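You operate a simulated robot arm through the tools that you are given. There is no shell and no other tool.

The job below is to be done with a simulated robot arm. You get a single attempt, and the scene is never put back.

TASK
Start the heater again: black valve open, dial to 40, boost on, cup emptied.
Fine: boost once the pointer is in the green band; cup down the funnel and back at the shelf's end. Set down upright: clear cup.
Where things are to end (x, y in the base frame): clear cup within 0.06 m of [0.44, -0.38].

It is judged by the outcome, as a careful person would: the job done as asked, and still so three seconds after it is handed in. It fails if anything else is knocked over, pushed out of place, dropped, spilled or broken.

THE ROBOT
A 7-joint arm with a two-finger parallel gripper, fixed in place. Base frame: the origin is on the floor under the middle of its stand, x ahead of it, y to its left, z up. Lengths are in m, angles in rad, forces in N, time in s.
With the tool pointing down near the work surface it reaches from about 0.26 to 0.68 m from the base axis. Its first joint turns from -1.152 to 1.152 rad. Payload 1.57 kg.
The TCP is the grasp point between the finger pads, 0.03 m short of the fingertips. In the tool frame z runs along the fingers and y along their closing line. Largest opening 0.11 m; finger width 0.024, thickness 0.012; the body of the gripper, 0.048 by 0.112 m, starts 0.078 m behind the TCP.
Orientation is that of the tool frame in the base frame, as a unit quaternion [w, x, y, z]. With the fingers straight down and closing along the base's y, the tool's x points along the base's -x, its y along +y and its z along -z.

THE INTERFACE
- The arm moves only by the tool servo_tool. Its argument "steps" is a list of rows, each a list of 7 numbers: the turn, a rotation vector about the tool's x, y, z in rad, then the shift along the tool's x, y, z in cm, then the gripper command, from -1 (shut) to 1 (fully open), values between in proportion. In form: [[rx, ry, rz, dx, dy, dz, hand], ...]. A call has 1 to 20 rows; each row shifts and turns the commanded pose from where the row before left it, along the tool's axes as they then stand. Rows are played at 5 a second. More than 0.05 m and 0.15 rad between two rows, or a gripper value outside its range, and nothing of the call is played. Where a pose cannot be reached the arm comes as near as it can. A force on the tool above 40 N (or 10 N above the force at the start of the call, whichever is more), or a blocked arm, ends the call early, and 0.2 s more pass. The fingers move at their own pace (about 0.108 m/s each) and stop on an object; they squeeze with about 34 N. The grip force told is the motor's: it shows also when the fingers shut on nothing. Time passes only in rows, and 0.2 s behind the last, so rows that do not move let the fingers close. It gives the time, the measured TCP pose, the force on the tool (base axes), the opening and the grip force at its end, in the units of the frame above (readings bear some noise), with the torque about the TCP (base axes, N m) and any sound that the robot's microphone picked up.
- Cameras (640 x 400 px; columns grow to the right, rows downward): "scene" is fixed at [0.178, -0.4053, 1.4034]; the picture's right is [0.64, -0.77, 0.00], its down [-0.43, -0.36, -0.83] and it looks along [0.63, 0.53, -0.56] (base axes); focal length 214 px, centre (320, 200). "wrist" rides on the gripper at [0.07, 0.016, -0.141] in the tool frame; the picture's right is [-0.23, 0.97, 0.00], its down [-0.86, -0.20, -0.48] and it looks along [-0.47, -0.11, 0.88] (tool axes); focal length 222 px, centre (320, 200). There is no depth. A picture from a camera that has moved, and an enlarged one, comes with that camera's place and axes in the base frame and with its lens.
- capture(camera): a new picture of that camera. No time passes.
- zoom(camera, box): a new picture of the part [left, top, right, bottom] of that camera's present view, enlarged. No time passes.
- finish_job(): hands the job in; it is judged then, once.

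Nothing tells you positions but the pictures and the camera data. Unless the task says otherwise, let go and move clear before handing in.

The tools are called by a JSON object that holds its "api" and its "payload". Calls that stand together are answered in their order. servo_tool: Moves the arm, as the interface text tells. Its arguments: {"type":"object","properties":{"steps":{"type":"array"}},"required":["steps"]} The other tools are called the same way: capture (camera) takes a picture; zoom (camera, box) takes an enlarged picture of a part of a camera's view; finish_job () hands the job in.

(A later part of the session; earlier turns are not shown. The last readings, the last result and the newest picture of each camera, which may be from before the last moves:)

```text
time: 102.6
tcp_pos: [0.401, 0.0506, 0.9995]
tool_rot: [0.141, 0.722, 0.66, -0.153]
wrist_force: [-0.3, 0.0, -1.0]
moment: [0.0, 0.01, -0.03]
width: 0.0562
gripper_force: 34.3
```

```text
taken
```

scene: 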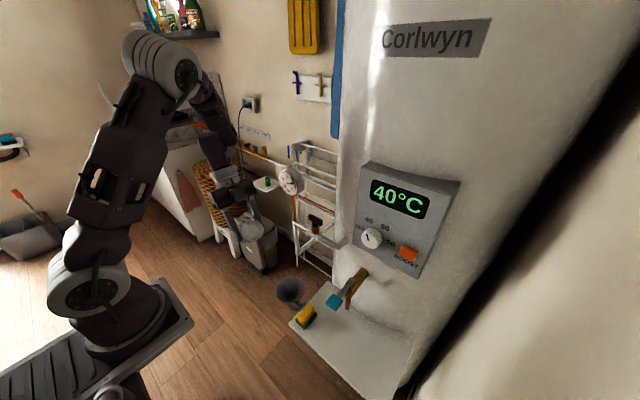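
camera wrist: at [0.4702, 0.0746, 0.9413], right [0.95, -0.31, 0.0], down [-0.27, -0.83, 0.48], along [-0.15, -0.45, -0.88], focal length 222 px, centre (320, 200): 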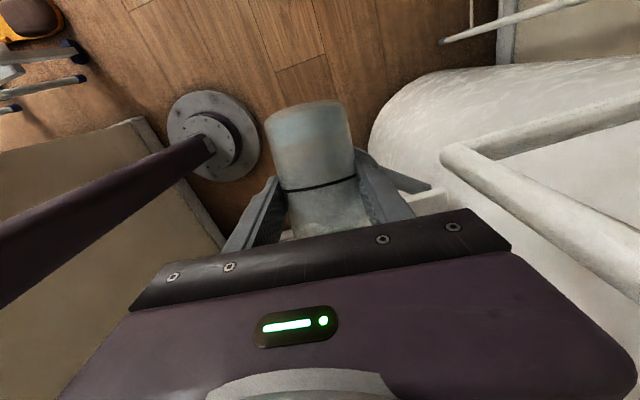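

{"api": "servo_tool", "payload": {"steps": [[0, 0, 0, -1.6, 0.1, 0.3, -0.3], [0, 0, 0, -3.2, 0.21, 1.0, -0.3], [0, 0, 0, -3.3, 0.21, 1.15, -0.3], [0, 0, 0, -3.3, 0.21, 1.2, -0.3], [0, 0, 0, -3.3, 0.21, 1.2, -0.3], [0, 0, 0, -3.3, 0.21, 1.2, -0.3], [0, 0, 0, -3.3, 0.21, 1.2, -0.3], [0, 0, 0, -3.3, 0.21, 1.2, -0.3], [0, 0, 0, -3.3, 0.21, 1.3, -0.3], [0, 0, 0, -3.3, 0.21, 1.3, -0.3], [0, 0, 0, -3.3, 0.21, 1.3, -0.3], [0, 0, 0, -1.8, 0.1, 0.7, -0.3], [0, 0, 0, 0, 0, 0, -0.3]]}}

{"api": "capture", "payload": {"camera": "scene"}}

{"api": "capture", "payload": {"camera": "wrist"}}

```text
time: 105.4
tcp_pos: [0.3894, -0.3347, 1.0276]
tool_rot: [0.141, 0.722, 0.66, -0.153]
wrist_force: [0.8, -0.2, -0.5]
moment: [0.0, -0.01, -0.02]
width: 0.0563
gripper_force: 33.8
```

```text
taken
```

scene: 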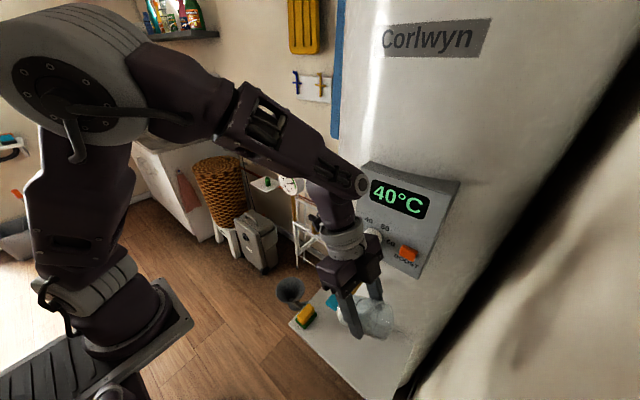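

```text
taken
camera wrist: at [0.4156, -0.2143, 1.1287], right [0.95, -0.29, 0.09], down [-0.25, -0.57, 0.79], along [-0.18, -0.77, -0.61], focal length 222 px, centre (320, 200)
```

wrist: 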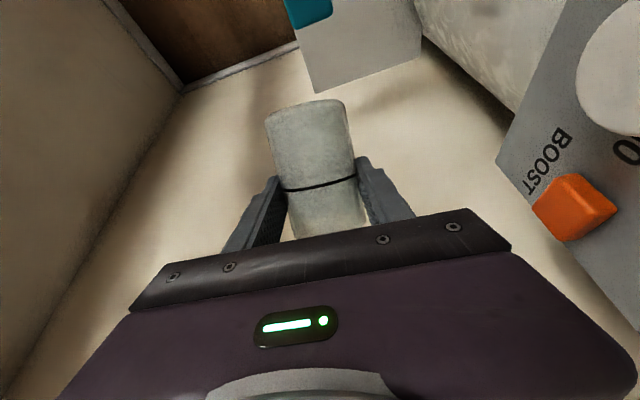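

Now yawing back to face +x over the empty part of the shelf.

{"api": "servo_tool", "payload": {"steps": [[-0.0521, 0, -0.1165, 0, 0, 0, -0.3], [-0.0521, 0, -0.1165, 0, 0, 0, -0.3], [-0.0521, 0, -0.1165, 0, 0, 0, -0.3], [-0.0521, 0, -0.1165, 0, 0, 0, -0.3], [-0.0521, 0, -0.1165, 0, 0, 0, -0.3], [-0.0521, 0, -0.1165, 0, 0, 0, -0.3], [-0.0521, 0, -0.1165, 0, 0, 0, -0.3], [-0.0521, 0, -0.1165, 0, 0, 0, -0.3], [-0.0521, 0, -0.1165, 0, 0, 0, -0.3], [-0.0521, 0, -0.1165, 0, 0, 0, -0.3], [-0.0521, 0, -0.1165, 0, 0, 0, -0.3], [-0.0521, 0, -0.1165, 0, 0, 0, -0.3], [-0.0521, 0, -0.1165, 0, 0, 0, -0.3], [0, 0, 0, 0, 0, 0, -0.3]]}}

{"api": "capture", "payload": {"camera": "scene"}}

{"api": "capture", "payload": {"camera": "wrist"}}

```text
time: 108.1
tcp_pos: [0.485, -0.2275, 0.947]
tool_rot: [0.21, 0.08, 0.974, -0.026]
wrist_force: [-6.9, 5.7, 20.5]
moment: [-0.36, 0.35, -0.3]
width: 0.0565
gripper_force: 33.5
out of reach, approached as far as the arm can: row 6, 7, 8, 9, 10, 11, 12, 13
stopped in row 13: the force on the tool passed its limit at 114 N (the readings are from after the stop); the commanded pose is now the measured one
```

```text
taken
```

scene: 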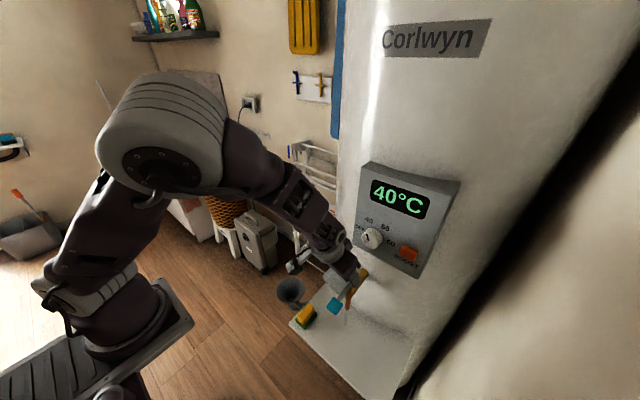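

```text
taken
camera wrist: at [0.3684, -0.1899, 1.0469], right [0.37, 0.93, 0.08], down [0.54, -0.28, 0.79], along [0.76, -0.25, -0.6], focal length 222 px, centre (320, 200)
```

wrist: 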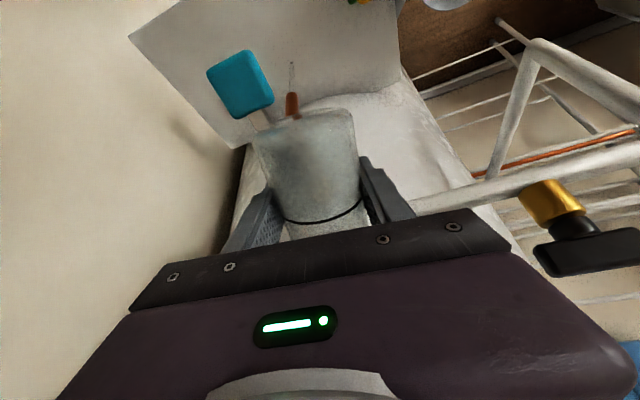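

The arm drifted in the yaw and the cup bumped into the tap. I need to see what happened before any time passes.

{"api": "zoom", "payload": {"camera": "wrist", "box": [200, 30, 380, 200]}}

{"api": "zoom", "payload": {"camera": "scene", "box": [290, 240, 410, 340]}}

{"api": "zoom", "payload": {"camera": "scene", "box": [310, 260, 370, 320]}}

```text
2.35 times, centred on (290, 115) of wrist
camera zoom: at [0.3684, -0.1899, 1.0469], right [0.37, 0.93, 0.08], down [0.54, -0.28, 0.79], along [0.76, -0.25, -0.6], focal length 523 px, centre (391, 400)
```

zoom: 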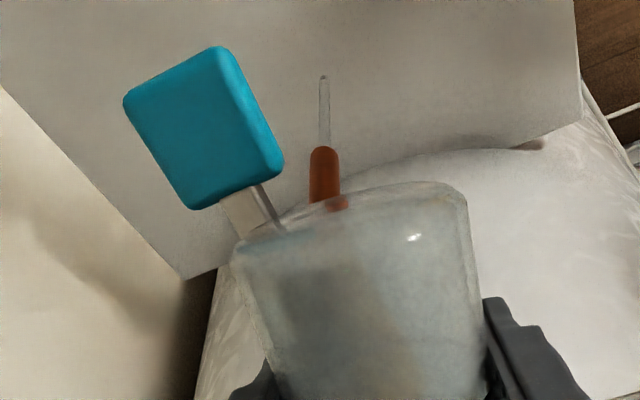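

```text
4.00 times, centred on (350, 290) of scene
camera zoom: at [0.1775, -0.405, 1.4036], right [0.64, -0.77, 0.0], down [-0.43, -0.36, -0.83], along [0.63, 0.53, -0.56], focal length 858 px, centre (200, -160)
```

zoom: 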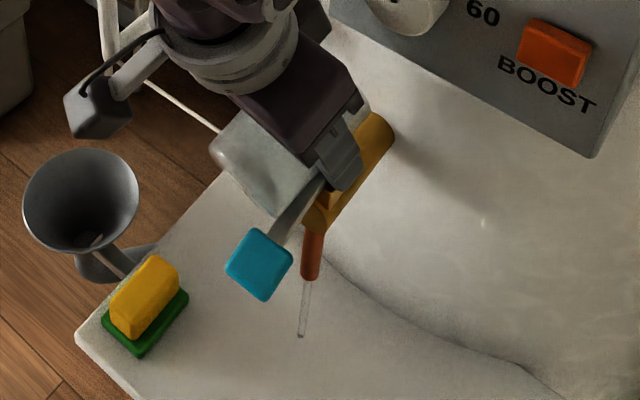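

```text
6.67 times, centred on (340, 290) of scene
camera zoom: at [0.1775, -0.405, 1.4036], right [0.64, -0.77, 0.0], down [-0.43, -0.36, -0.83], along [0.63, 0.53, -0.56], focal length 1430 px, centre (187, -400)
```

zoom: 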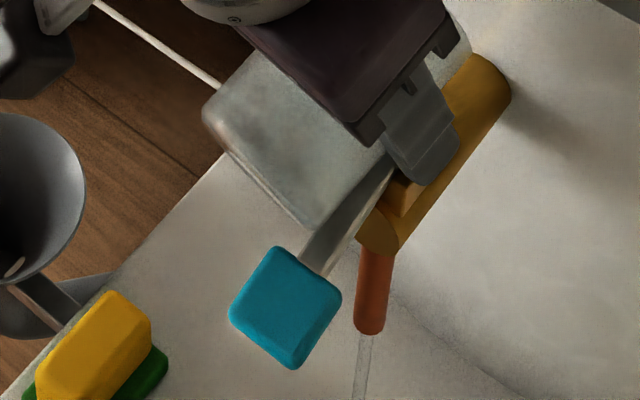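

The tap lever has been nudged down and water is running from the spout. I must get off the lever straight up at once and see whether it springs back.

{"api": "servo_tool", "payload": {"steps": [[0, 0, 0, -1.65, -0.07, -3.64, -0.3]]}}

{"api": "zoom", "payload": {"camera": "scene", "box": [290, 240, 410, 340]}}

{"api": "capture", "payload": {"camera": "wrist"}}

```text
time: 108.5
tcp_pos: [0.4946, -0.2137, 0.9741]
tool_rot: [0.21, 0.082, 0.974, -0.028]
wrist_force: [0.9, -0.2, 0.2]
moment: [0.01, -0.03, 0.0]
width: 0.0561
gripper_force: 34.5
out of reach, approached as far as the arm can: row 1
```

```text
4.00 times, centred on (350, 290) of scene
camera zoom: at [0.178, -0.4053, 1.4034], right [0.64, -0.77, 0.0], down [-0.43, -0.36, -0.83], along [0.63, 0.53, -0.56], focal length 858 px, centre (200, -160)
```

zoom: 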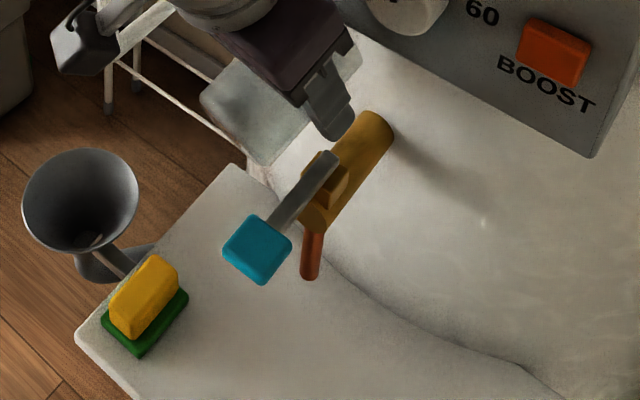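

```text
taken
camera wrist: at [0.3772, -0.1751, 1.0749], right [0.37, 0.93, 0.07], down [0.54, -0.28, 0.79], along [0.75, -0.25, -0.6], focal length 222 px, centre (320, 200)
```

wrist: 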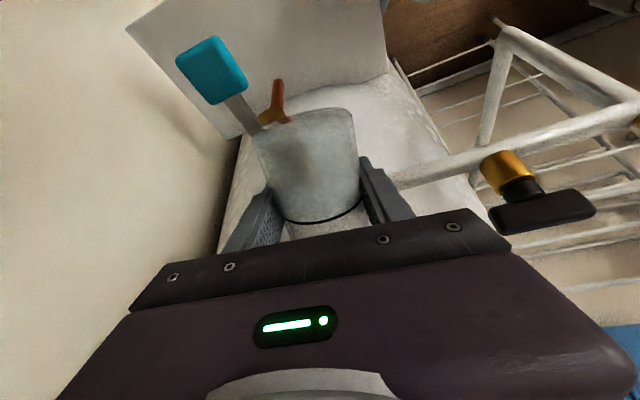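

The lever sprang back to its original position and the flow has stopped. Checking the shelf for any puddle, and the state of everything nearby.

{"api": "zoom", "payload": {"camera": "scene", "box": [300, 285, 420, 395]}}

{"api": "zoom", "payload": {"camera": "wrist", "box": [120, 0, 400, 160]}}

{"api": "capture", "payload": {"camera": "scene"}}

```text
3.64 times, centred on (360, 340) of scene
camera zoom: at [0.178, -0.4053, 1.4034], right [0.64, -0.77, 0.0], down [-0.43, -0.36, -0.83], along [0.63, 0.53, -0.56], focal length 780 px, centre (174, -309)
```

zoom: 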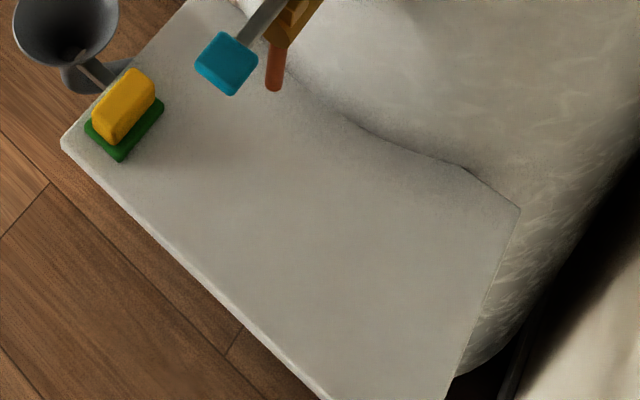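

```text
2.29 times, centred on (260, 80) of wrist
camera zoom: at [0.3772, -0.1751, 1.0749], right [0.37, 0.93, 0.07], down [0.54, -0.28, 0.79], along [0.75, -0.25, -0.6], focal length 508 px, centre (457, 474)
```

zoom: 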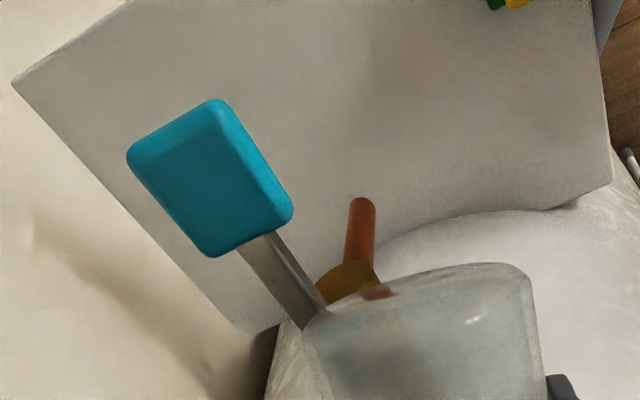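

```text
taken
```

scene: 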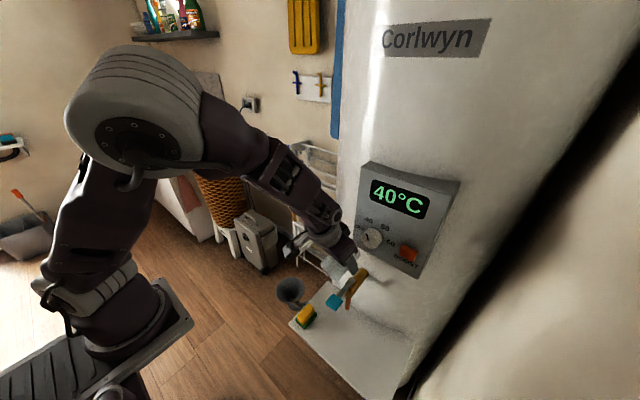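

No puddle shows on the shelf, and the lever is back exactly where it was. The drift came from the tool aligning with the forearm, a wrist limit, so I'll lean the tool back while easing away from the tap (-x, +y, up) in single small steps.

{"api": "servo_tool", "payload": {"steps": [[0, -0.1, 0, 1.0, 0.9, -1.4, -0.3]]}}

{"api": "zoom", "payload": {"camera": "scene", "box": [290, 240, 410, 340]}}

```text
time: 108.9
tcp_pos: [0.4823, -0.2013, 0.983]
tool_rot: [0.259, 0.079, 0.962, -0.031]
wrist_force: [0.4, 0.7, -0.7]
moment: [-0.02, 0.01, -0.02]
width: 0.0563
gripper_force: 33.8
```

```text
4.00 times, centred on (350, 290) of scene
camera zoom: at [0.178, -0.4053, 1.4034], right [0.64, -0.77, 0.0], down [-0.43, -0.36, -0.83], along [0.63, 0.53, -0.56], focal length 858 px, centre (200, -160)
```

zoom: 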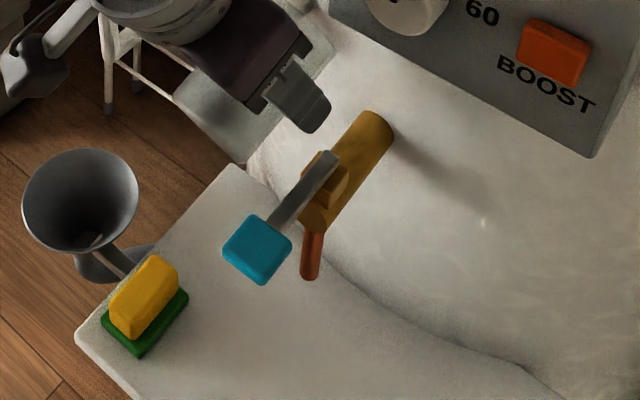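

{"api": "servo_tool", "payload": {"steps": [[0, -0.1, 0, 1.1, 0.62, -2.38, -0.3], [0, -0.1, 0, 1.3, 0.62, -2.3, -0.3]]}}

{"api": "capture", "payload": {"camera": "scene"}}

{"api": "capture", "payload": {"camera": "wrist"}}

```text
time: 109.5
tcp_pos: [0.4372, -0.1815, 1.0085]
tool_rot: [0.354, 0.074, 0.932, -0.036]
wrist_force: [-0.1, -0.2, -1.1]
moment: [0.05, 0.01, -0.01]
width: 0.0561
gripper_force: 33.8
```

```text
taken
```

scene: 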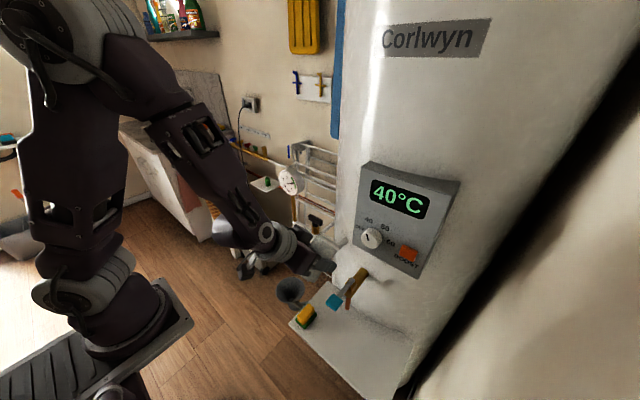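

```text
taken
camera wrist: at [0.2964, -0.1404, 1.0685], right [0.33, 0.93, 0.14], down [0.29, -0.24, 0.93], along [0.9, -0.27, -0.34], focal length 222 px, centre (320, 200)
```

wrist: 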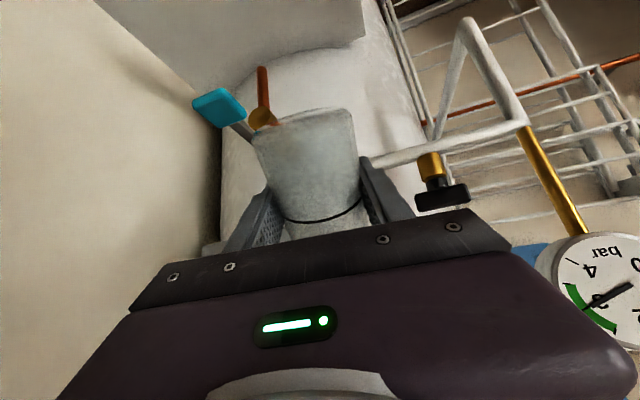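

The bump also shifted the cup in the fingers. Zooming in to see its new attitude in the grip.

{"api": "zoom", "payload": {"camera": "wrist", "box": [210, 80, 430, 250]}}

{"api": "zoom", "payload": {"camera": "scene", "box": [280, 220, 380, 320]}}

```text
2.35 times, centred on (320, 165) of wrist
camera zoom: at [0.2964, -0.1404, 1.0685], right [0.33, 0.93, 0.14], down [0.29, -0.24, 0.93], along [0.9, -0.27, -0.34], focal length 523 px, centre (320, 282)
```

zoom: 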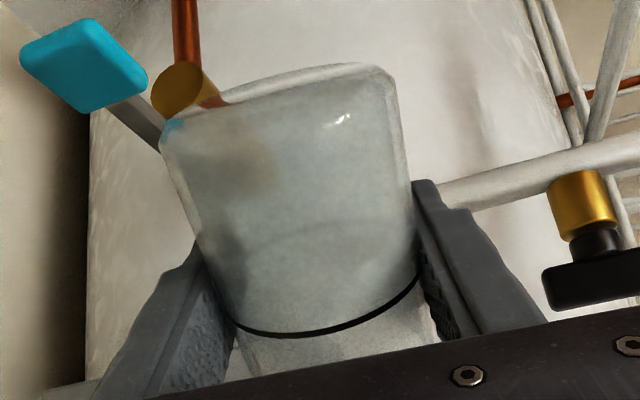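

```text
4.00 times, centred on (330, 270) of scene
camera zoom: at [0.178, -0.4053, 1.4034], right [0.64, -0.77, 0.0], down [-0.43, -0.36, -0.83], along [0.63, 0.53, -0.56], focal length 858 px, centre (280, -80)
```

zoom: 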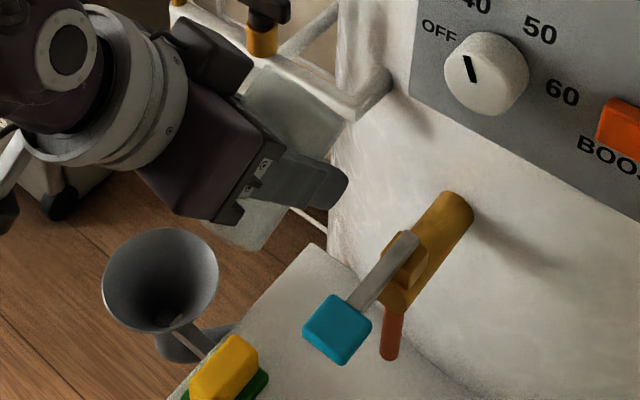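

The bump rotated the empty cup about 22° in the fingers, but it is firmly held. I'll raise, keep the lean above 45°, and go back over to the shelf's end.

{"api": "servo_tool", "payload": {"steps": [[0, -0.06, 0, -1.66, -0.04, -1.87, -0.3], [0, 0, 0, 0.39, -3.2, -0.28, -0.3], [0, 0, 0, 0.39, -3.2, -0.28, -0.3], [0, 0, 0, 0.39, -3.2, -0.28, -0.3], [0, 0, 0, 0.39, -3.2, -0.28, -0.3], [0, 0, 0, 0.39, -3.2, -0.28, -0.3], [0, 0, 0, 0, 0, 0, -0.3]]}}

{"api": "capture", "payload": {"camera": "scene"}}

{"api": "capture", "payload": {"camera": "wrist"}}

```text
time: 111.1
tcp_pos: [0.3895, -0.337, 1.0333]
tool_rot: [0.382, 0.074, 0.92, -0.04]
wrist_force: [-0.2, 0.0, 0.2]
moment: [0.05, 0.01, 0.0]
width: 0.0563
gripper_force: 34.3
```

```text
taken
```

scene: 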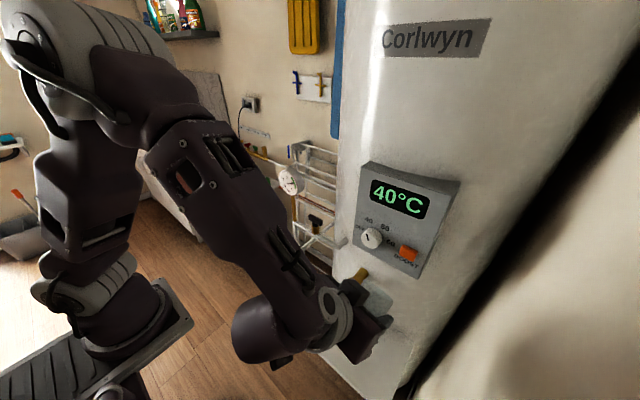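

```text
taken
camera wrist: at [0.2448, -0.2948, 1.0836], right [0.32, 0.94, 0.14], down [0.23, -0.23, 0.95], along [0.92, -0.27, -0.29], focal length 222 px, centre (320, 200)
```

wrist: 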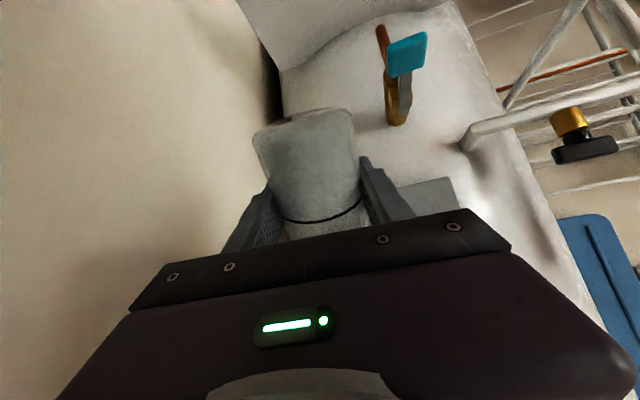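

Lowering to the height where I pitched up before, then pitching toward horizontal to bring the cup upright.

{"api": "servo_tool", "payload": {"steps": [[0, 0, 0, 3.35, -0.08, 2.08, -0.3], [0, 0, 0, 3.35, -0.08, 2.08, -0.3], [0, -0.13, 0, 0, 0, 0, -0.3], [0, -0.13, 0, 0, 0, 0, -0.3], [0, -0.13, 0, 0, 0, 0, -0.3], [0, -0.13, 0, 0, 0, 0, -0.3], [0, 0, 0, 0, 0, 0, -0.3]]}}

{"api": "capture", "payload": {"camera": "scene"}}

{"api": "capture", "payload": {"camera": "wrist"}}

```text
time: 112.7
tcp_pos: [0.3719, -0.3353, 0.9553]
tool_rot: [0.606, 0.061, 0.791, -0.058]
wrist_force: [-0.3, -0.6, -0.3]
moment: [0.0, 0.03, -0.02]
width: 0.0563
gripper_force: 34.2
```

```text
taken
```

scene: 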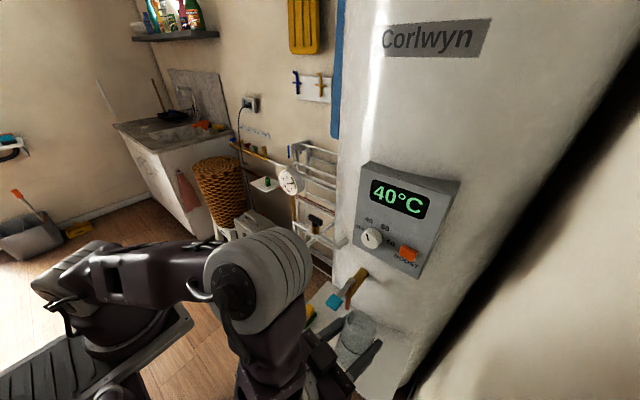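

```text
taken
camera wrist: at [0.2211, -0.2935, 0.9252], right [0.22, 0.95, 0.2], down [-0.27, -0.14, 0.95], along [0.94, -0.27, 0.22], focal length 222 px, centre (320, 200)
```

wrist: 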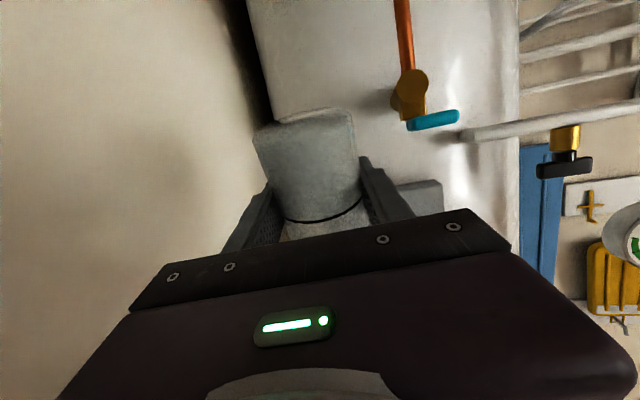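

{"api": "zoom", "payload": {"camera": "scene", "box": [300, 280, 400, 400]}}

{"api": "zoom", "payload": {"camera": "wrist", "box": [220, 90, 420, 250]}}

```text
3.33 times, centred on (350, 340) of scene
camera zoom: at [0.178, -0.4053, 1.4034], right [0.64, -0.77, 0.0], down [-0.43, -0.36, -0.83], along [0.63, 0.53, -0.56], focal length 715 px, centre (220, -267)
```

zoom: 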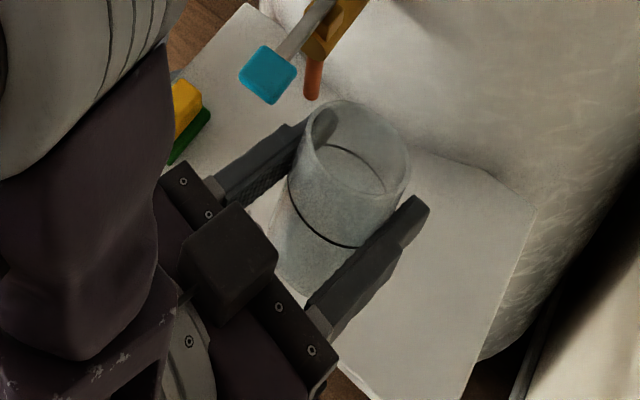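

```text
2.50 times, centred on (320, 170) of wrist
camera zoom: at [0.2211, -0.2935, 0.9252], right [0.22, 0.95, 0.2], down [-0.27, -0.14, 0.95], along [0.94, -0.27, 0.22], focal length 555 px, centre (320, 275)
```

zoom: 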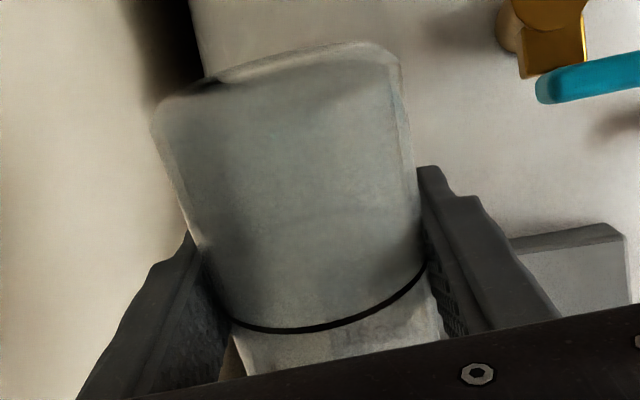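

The cup is empty and leaning about 20° forward at this pitch, so I'll need the tool close to horizontal to set it down upright. Moving over the shelf's end at a larger radius, where that pitch should be reachable.

{"api": "servo_tool", "payload": {"steps": [[0, 0, 0, 2.0, -0.61, 2.7, -0.3], [0, 0, 0, 2.0, -0.61, 2.7, -0.3], [0, 0, 0, 2.0, -0.61, 2.7, -0.3], [0, 0, 0, 0, 0, 0, -0.3]]}}

{"api": "capture", "payload": {"camera": "scene"}}

{"api": "zoom", "payload": {"camera": "scene", "box": [260, 260, 420, 400]}}

```text
time: 113.7
tcp_pos: [0.4283, -0.3649, 0.877]
tool_rot: [0.605, 0.061, 0.792, -0.058]
wrist_force: [0.3, -0.3, -0.7]
moment: [-0.01, 0.0, 0.03]
width: 0.0562
gripper_force: 34.0
```

```text
taken
```

scene: 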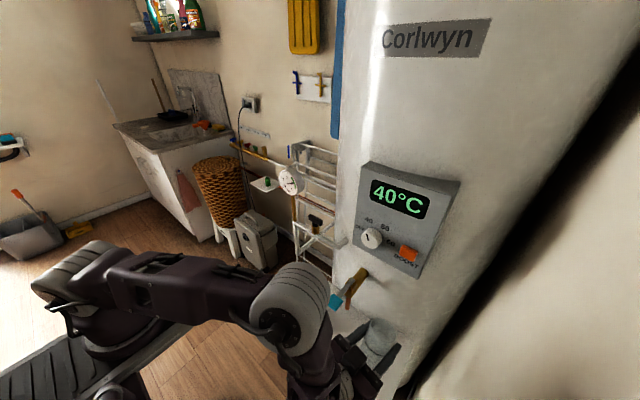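

```text
2.86 times, centred on (340, 330) of scene
camera zoom: at [0.178, -0.4053, 1.4034], right [0.64, -0.77, 0.0], down [-0.43, -0.36, -0.83], along [0.63, 0.53, -0.56], focal length 613 px, centre (263, -171)
```

zoom: 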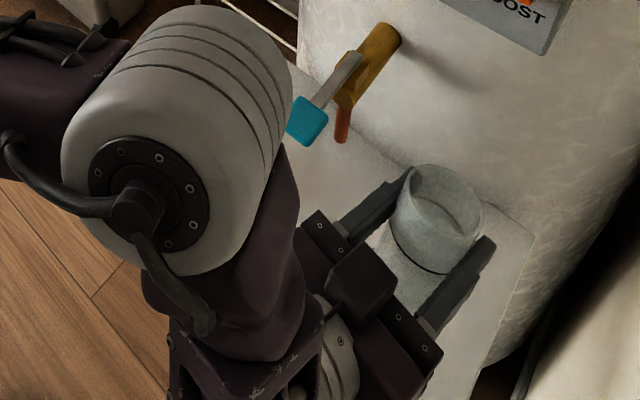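

{"api": "servo_tool", "payload": {"steps": [[0, -0.0873, 0, 0, 0, 0, -0.3], [0, -0.0873, 0, 0, 0, 0, -0.3], [0, 0, 0, 0, 0, 0, -0.3]]}}

{"api": "zoom", "payload": {"camera": "scene", "box": [260, 260, 420, 400]}}

{"api": "capture", "payload": {"camera": "wrist"}}

```text
time: 114.5
tcp_pos: [0.4293, -0.3653, 0.8773]
tool_rot: [0.672, 0.057, 0.735, -0.063]
wrist_force: [-0.2, -0.7, -1.0]
moment: [-0.02, 0.0, -0.03]
width: 0.0563
gripper_force: 34.1
```

```text
2.86 times, centred on (340, 330) of scene
camera zoom: at [0.178, -0.4053, 1.4034], right [0.64, -0.77, 0.0], down [-0.43, -0.36, -0.83], along [0.63, 0.53, -0.56], focal length 613 px, centre (263, -171)
```

zoom: 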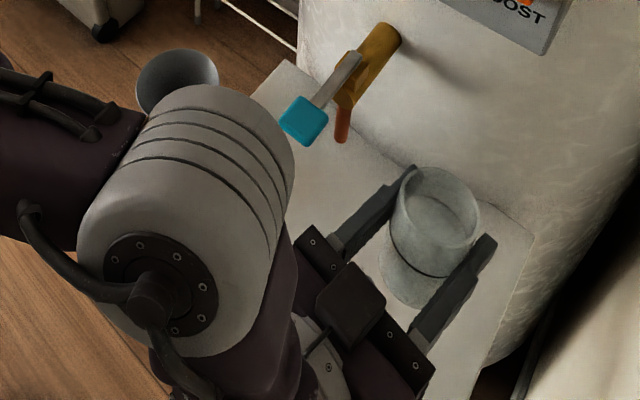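

```text
taken
camera wrist: at [0.2862, -0.3256, 0.821], right [0.18, 0.96, 0.21], down [-0.43, -0.11, 0.9], along [0.89, -0.25, 0.39], focal length 222 px, centre (320, 200)
```

wrist: 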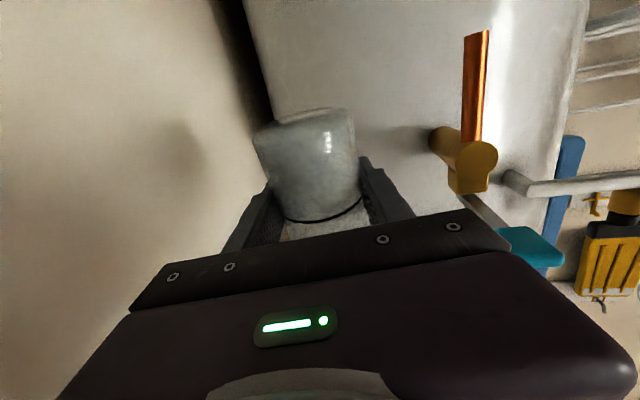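

Reachable so far (85°). A little more pitch to bring the cup upright.

{"api": "servo_tool", "payload": {"steps": [[0, -0.07, 0, 0, 0, 0, -0.3], [0, -0.07, 0, 0, 0, 0, -0.3], [0, 0, 0, 0, 0, 0, -0.3]]}}

{"api": "zoom", "payload": {"camera": "scene", "box": [260, 260, 420, 400]}}

{"api": "zoom", "payload": {"camera": "scene", "box": [340, 310, 400, 370]}}

```text
time: 115.3
tcp_pos: [0.4291, -0.3659, 0.877]
tool_rot: [0.722, 0.052, 0.687, -0.068]
wrist_force: [0.1, -0.7, -0.9]
moment: [0.02, 0.01, -0.02]
width: 0.0565
gripper_force: 34.0
```

```text
2.86 times, centred on (340, 330) of scene
camera zoom: at [0.178, -0.4053, 1.4034], right [0.64, -0.77, 0.0], down [-0.43, -0.36, -0.83], along [0.63, 0.53, -0.56], focal length 613 px, centre (263, -171)
```

zoom: 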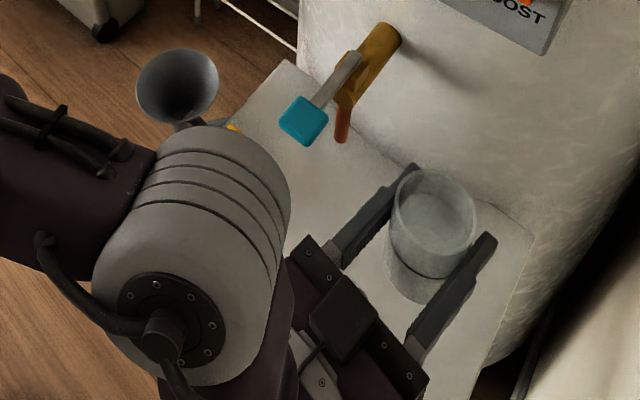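

```text
6.67 times, centred on (370, 340) of scene
camera zoom: at [0.178, -0.4053, 1.4034], right [0.64, -0.77, 0.0], down [-0.43, -0.36, -0.83], along [0.63, 0.53, -0.56], focal length 1430 px, centre (-13, -733)
```

zoom: 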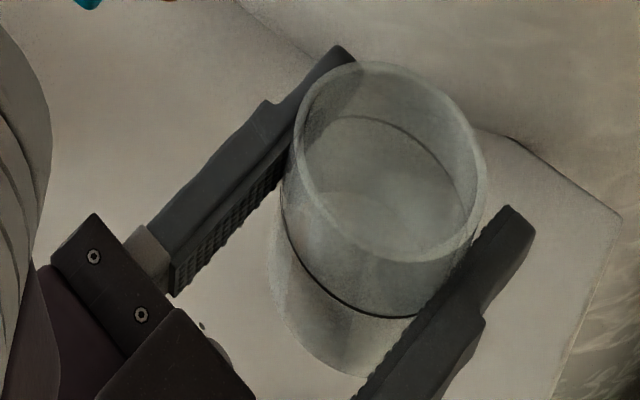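

The cup is within a few degrees of upright at 93°. Moving over the target spot and descending to just above the shelf.

{"api": "servo_tool", "payload": {"steps": [[0, -0.04, 0, 0, 0, 0, -0.3], [0, 0, 0, 3.0, -0.2, 0.5, -0.3], [0, 0, 0, 3.0, -0.2, 0.5, -0.3], [0, 0, 0, 3.0, -0.2, 0.5, -0.3], [0, 0, 0, 2.4, -0.2, 0.5, -0.3], [0, 0, 0, 0, 0, 0, -0.3]]}}

{"api": "zoom", "payload": {"camera": "scene", "box": [260, 260, 420, 400]}}

{"api": "capture", "payload": {"camera": "wrist"}}

```text
time: 116.7
tcp_pos: [0.4568, -0.3799, 0.768]
tool_rot: [0.735, 0.051, 0.673, -0.068]
wrist_force: [-0.7, 0.2, -0.9]
moment: [-0.01, -0.02, 0.0]
width: 0.0563
gripper_force: 33.9
```

```text
2.86 times, centred on (340, 330) of scene
camera zoom: at [0.178, -0.4053, 1.4034], right [0.64, -0.77, 0.0], down [-0.43, -0.36, -0.83], along [0.63, 0.53, -0.56], focal length 613 px, centre (263, -171)
```

zoom: 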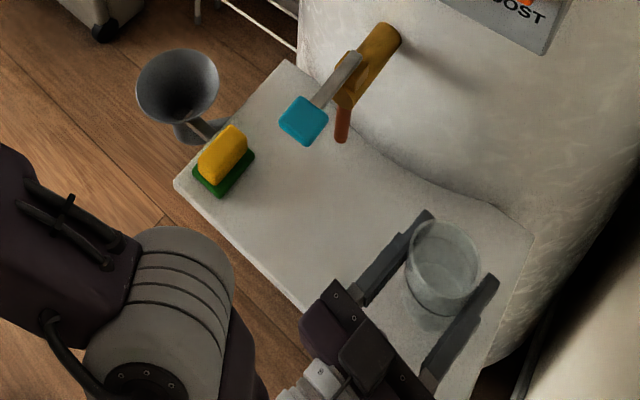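

```text
taken
camera wrist: at [0.3264, -0.3427, 0.6858], right [0.14, 0.97, 0.21], down [-0.58, -0.09, 0.81], along [0.8, -0.24, 0.54], focal length 222 px, centre (320, 200)
```

wrist: 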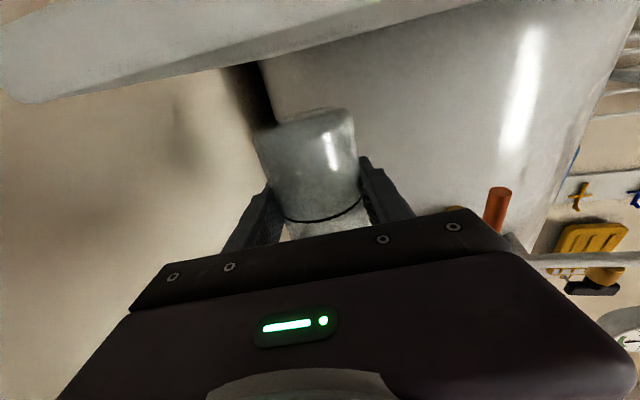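

Over the target spot. Lowering gently until the base touches the shelf.

{"api": "servo_tool", "payload": {"steps": [[0, 0, 0, 1.1, 0, -0.1, -0.3], [0, 0, 0, 1.1, 0, -0.1, -0.3], [0, 0, 0, 0.9, 0, -0.08, -0.3], [0, 0, 0, 0, 0, 0, -0.3]]}}

{"api": "zoom", "payload": {"camera": "scene", "box": [330, 300, 420, 390]}}

{"api": "zoom", "payload": {"camera": "wrist", "box": [220, 60, 420, 220]}}

```text
time: 117.7
tcp_pos: [0.4564, -0.3814, 0.7346]
tool_rot: [0.735, 0.05, 0.673, -0.068]
wrist_force: [-0.3, 0.1, -0.6]
moment: [-0.02, 0.05, 0.03]
width: 0.056
gripper_force: 33.8
```

```text
4.44 times, centred on (375, 345) of scene
camera zoom: at [0.178, -0.4053, 1.4034], right [0.64, -0.77, 0.0], down [-0.43, -0.36, -0.83], along [0.63, 0.53, -0.56], focal length 953 px, centre (76, -444)
```

zoom: 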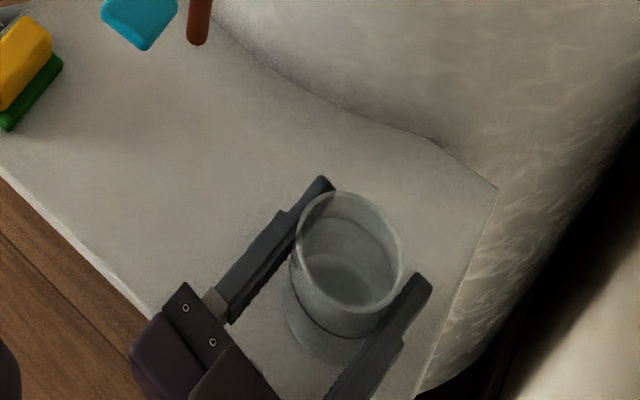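

```text
2.50 times, centred on (320, 140) of wrist
camera zoom: at [0.3255, -0.3436, 0.6526], right [0.14, 0.97, 0.21], down [-0.58, -0.09, 0.81], along [0.8, -0.24, 0.55], focal length 555 px, centre (320, 350)
```

zoom: 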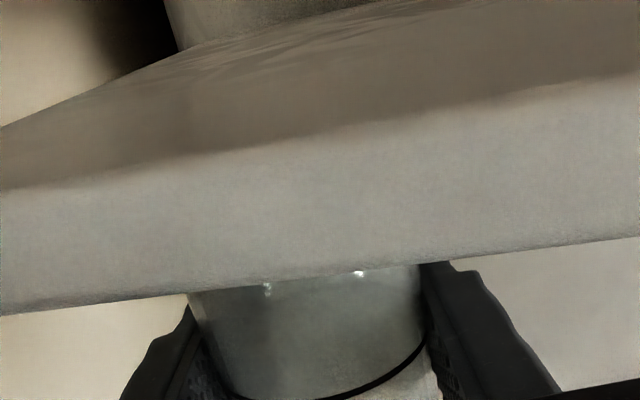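

{"api": "servo_tool", "payload": {"steps": [[0, 0, 0, 0.3, 0, -0.03, -0.3], [0, 0, 0, 0.3, 0, -0.03, -0.3], [0, 0, 0, 0, 0, 0, -0.3]]}}

```text
time: 118.5
tcp_pos: [0.4578, -0.3826, 0.731]
tool_rot: [0.737, 0.05, 0.671, -0.07]
wrist_force: [5.7, -3.4, 27.7]
moment: [0.29, 0.19, -0.05]
width: 0.0564
gripper_force: 33.5
```

Contact: the base is pressing nearly flat on the shelf. I'll relieve the pressure slightly and open the fingers.

{"api": "servo_tool", "payload": {"steps": [[0, 0, 0, -0.15, 0, 0.01, -0.3], [0, 0, 0, 0, 0, 0, -0.3]]}}

{"api": "zoom", "payload": {"camera": "scene", "box": [330, 300, 420, 390]}}

```text
time: 119.1
tcp_pos: [0.4572, -0.3814, 0.7306]
tool_rot: [0.736, 0.049, 0.672, -0.068]
wrist_force: [3.9, -6.4, 25.5]
moment: [0.25, 0.18, 0.0]
width: 0.0564
gripper_force: 34.2
```

```text
4.44 times, centred on (375, 345) of scene
camera zoom: at [0.1777, -0.4051, 1.4035], right [0.64, -0.77, 0.0], down [-0.43, -0.36, -0.83], along [0.63, 0.53, -0.56], focal length 953 px, centre (76, -444)
```

zoom: 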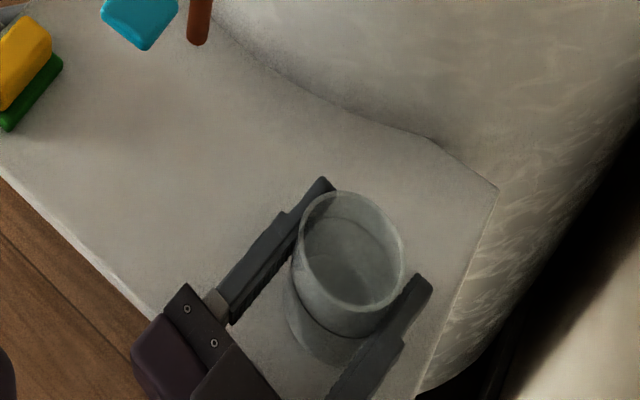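

{"api": "servo_tool", "payload": {"steps": [[0, 0, 0, -0.2, 0, 0.02, -0.3], [0, 0, 0, 0, 0, 0, -0.3]]}}

```text
time: 119.7
tcp_pos: [0.4553, -0.3804, 0.7312]
tool_rot: [0.734, 0.052, 0.674, -0.068]
wrist_force: [2.0, -1.2, 12.4]
moment: [0.25, 0.0, -0.03]
width: 0.0564
gripper_force: 33.9
```

{"api": "servo_tool", "payload": {"steps": [[0, 0, 0, -0.1, 0, 0.01, -0.3], [0, 0, 0, 0, 0, 0, -0.3], [0, 0, 0, 0, 0, 0, 0.05], [0, 0, 0, 0, 0, 0, 0.08], [0, 0, 0, 0, 0, 0, 0.12], [0, 0, 0, 0, 0, 0, 0.2]]}}

{"api": "zoom", "payload": {"camera": "scene", "box": [330, 300, 420, 390]}}

{"api": "capture", "payload": {"camera": "wrist"}}

```text
time: 121.1
tcp_pos: [0.4568, -0.3799, 0.732]
tool_rot: [0.736, 0.05, 0.672, -0.068]
wrist_force: [-0.2, 0.1, 1.6]
moment: [0.0, -0.01, -0.01]
width: 0.0663
gripper_force: 0.1
```

```text
4.44 times, centred on (375, 345) of scene
camera zoom: at [0.178, -0.4053, 1.4034], right [0.64, -0.77, 0.0], down [-0.43, -0.36, -0.83], along [0.63, 0.53, -0.56], focal length 953 px, centre (76, -444)
```

zoom: 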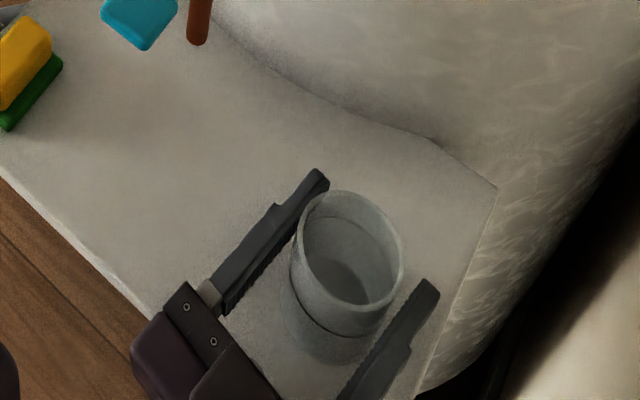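

```text
taken
camera wrist: at [0.3266, -0.3435, 0.6509], right [0.14, 0.97, 0.21], down [-0.58, -0.09, 0.81], along [0.8, -0.24, 0.55], focal length 222 px, centre (320, 200)
```

wrist: 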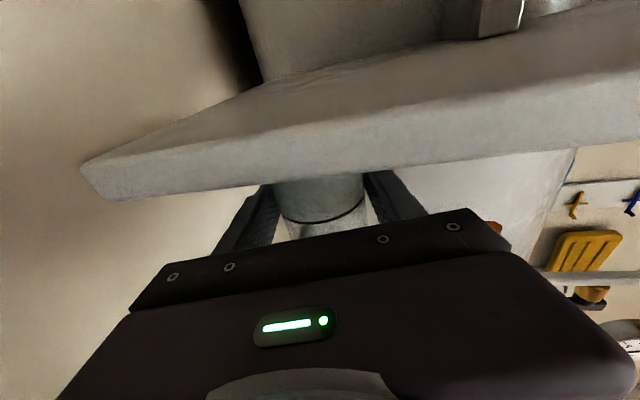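

The cup stands upright on the shelf's end, released. Opening wider and backing straight out along the fingers.

{"api": "servo_tool", "payload": {"steps": [[0, 0, 0, 0, 0, 0, 0.5], [0, 0, 0, 0, 0, 0, 0.6], [0, 0, 0, -0.2, 0, -1.5, 0.6], [0, 0, 0, -0.25, 0, -2.5, 0.6], [0, 0, 0, -0.25, 0, -2.5, 0.6], [0, 0, 0, -0.25, 0, -2.5, 0.6], [0, 0, 0, 0, 0, 0, 0.6]]}}

{"api": "capture", "payload": {"camera": "scene"}}

{"api": "zoom", "payload": {"camera": "scene", "box": [310, 290, 430, 400]}}

{"api": "capture", "payload": {"camera": "wrist"}}

```text
time: 122.7
tcp_pos: [0.3824, -0.3666, 0.7364]
tool_rot: [0.734, 0.051, 0.674, -0.068]
wrist_force: [0.8, -0.2, 0.4]
moment: [-0.02, -0.04, 0.02]
width: 0.0883
gripper_force: 0.1
out of reach, approached as far as the arm can: row 6
```

```text
taken
```

scene: 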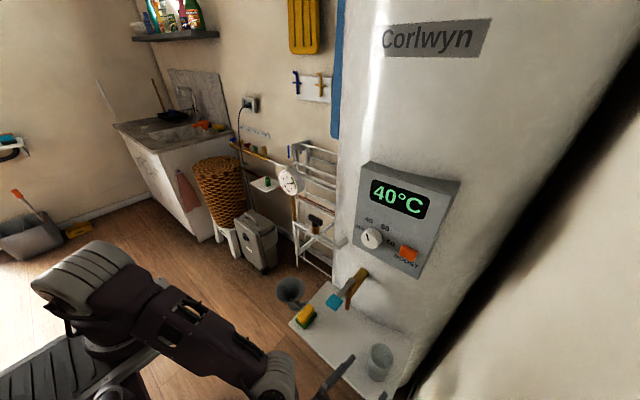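

```text
3.64 times, centred on (370, 345) of scene
camera zoom: at [0.178, -0.4053, 1.4034], right [0.64, -0.77, 0.0], down [-0.43, -0.36, -0.83], along [0.63, 0.53, -0.56], focal length 780 px, centre (138, -327)
```

zoom: 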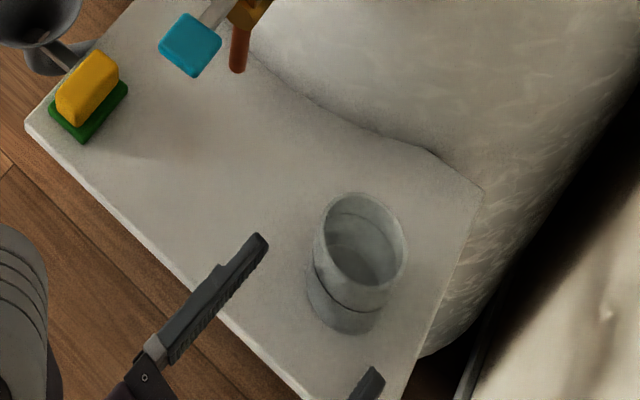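

```text
taken
camera wrist: at [0.2512, -0.3293, 0.6554], right [0.15, 0.97, 0.21], down [-0.58, -0.09, 0.81], along [0.81, -0.24, 0.54], focal length 222 px, centre (320, 200)
```

wrist: 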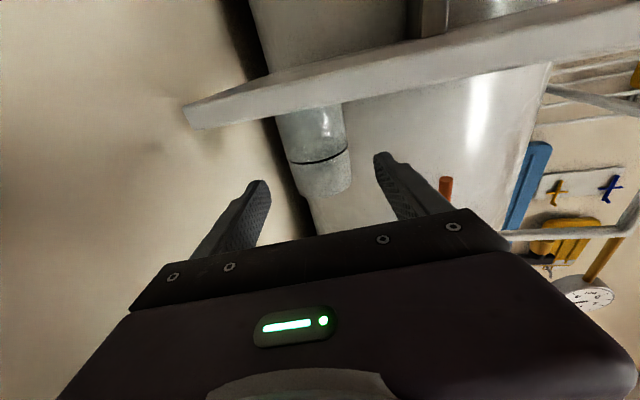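

The cup stands upright and empty at about (0.448, -0.383), within 1 cm of the target. Before retreating fully, I'll check the dial, panel, gauge, valve, tap and shelf closely.

{"api": "zoom", "payload": {"camera": "scene", "box": [356, 222, 388, 254]}}

{"api": "zoom", "payload": {"camera": "scene", "box": [350, 155, 450, 275]}}

{"api": "zoom", "payload": {"camera": "scene", "box": [265, 155, 345, 245]}}

{"api": "zoom", "payload": {"camera": "scene", "box": [270, 260, 390, 340]}}

```text
12.50 times, centred on (372, 238) of scene
camera zoom: at [0.178, -0.4053, 1.4034], right [0.64, -0.77, 0.0], down [-0.43, -0.36, -0.83], along [0.63, 0.53, -0.56], focal length 2681 px, centre (-330, -275)
```

zoom: 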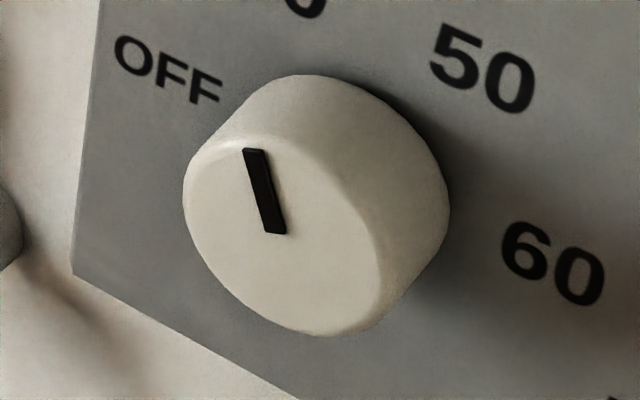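

```text
3.33 times, centred on (400, 215) of scene
camera zoom: at [0.178, -0.4053, 1.4034], right [0.64, -0.77, 0.0], down [-0.43, -0.36, -0.83], along [0.63, 0.53, -0.56], focal length 715 px, centre (53, 150)
```

zoom: 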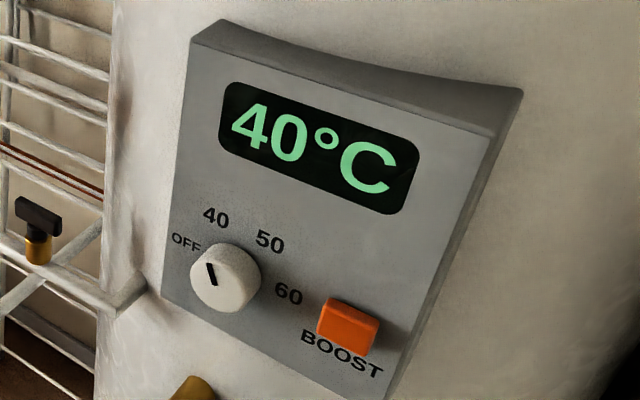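

```text
4.44 times, centred on (305, 200) of scene
camera zoom: at [0.178, -0.4053, 1.4034], right [0.64, -0.77, 0.0], down [-0.43, -0.36, -0.83], along [0.63, 0.53, -0.56], focal length 953 px, centre (387, 200)
```

zoom: 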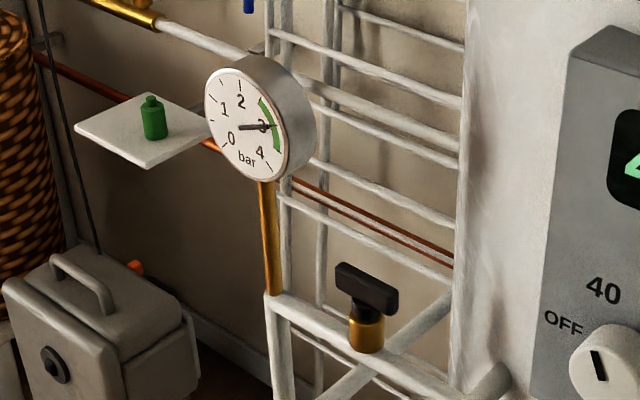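

```text
5.00 times, centred on (330, 300) of scene
camera zoom: at [0.178, -0.4053, 1.4034], right [0.64, -0.77, 0.0], down [-0.43, -0.36, -0.83], along [0.63, 0.53, -0.56], focal length 1072 px, centre (270, -300)
```

zoom: 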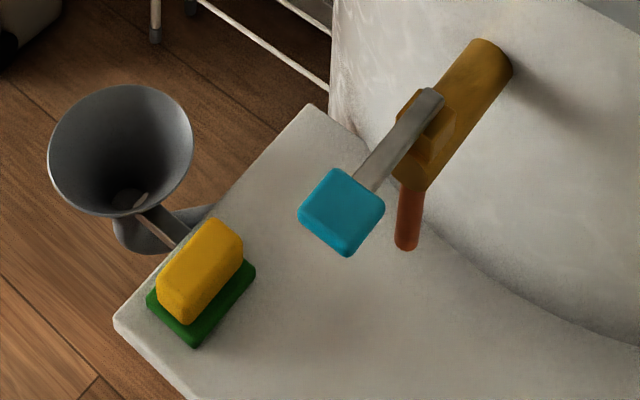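

The dial pointer measures about 24–25° from vertical, against 30° for the 40 mark, so it's roughly 5–6° past 40. I'd like it dead on, so I'll withdraw the arm upward from the shelf the way it came and make a small correction. First, up and away from the cup.

{"api": "servo_tool", "payload": {"steps": [[0, 0, 0, -2.0, 0, -0.3, 0.6], [0, 0, 0, -2.5, 0, -0.2, 0.6], [0, 0, 0, -2.5, 0, 0, 0.6], [0, 0.0873, 0, -2.0, 0, 0, 0.6], [0, 0.0873, 0, -2.0, 0, 0, 0.6], [0, 0.0873, 0, -2.0, 0, 0, 0.6], [0, 0.0873, 0, -2.0, 0, 0, 0.6], [0, 0, 0, 0, 0, 0, 0.6]]}}

{"api": "capture", "payload": {"camera": "scene"}}

{"api": "zoom", "payload": {"camera": "scene", "box": [310, 290, 430, 400]}}

```text
time: 124.5
tcp_pos: [0.4016, -0.371, 0.8776]
tool_rot: [0.607, 0.062, 0.79, -0.059]
wrist_force: [-0.3, -0.6, 1.0]
moment: [0.0, 0.01, -0.01]
width: 0.088
gripper_force: 0.1
out of reach, approached as far as the arm can: row 1, 2, 3
```

```text
taken
```

scene: 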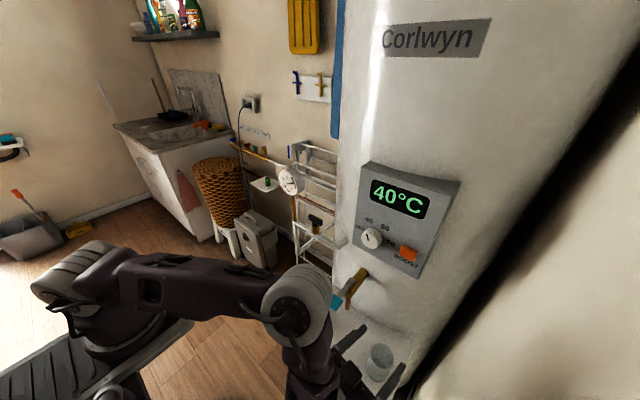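

```text
3.64 times, centred on (370, 345) of scene
camera zoom: at [0.178, -0.4053, 1.4034], right [0.64, -0.77, 0.0], down [-0.43, -0.36, -0.83], along [0.63, 0.53, -0.56], focal length 780 px, centre (138, -327)
```

zoom: 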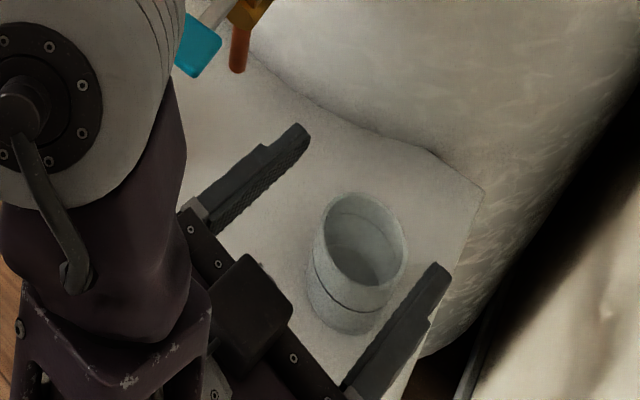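

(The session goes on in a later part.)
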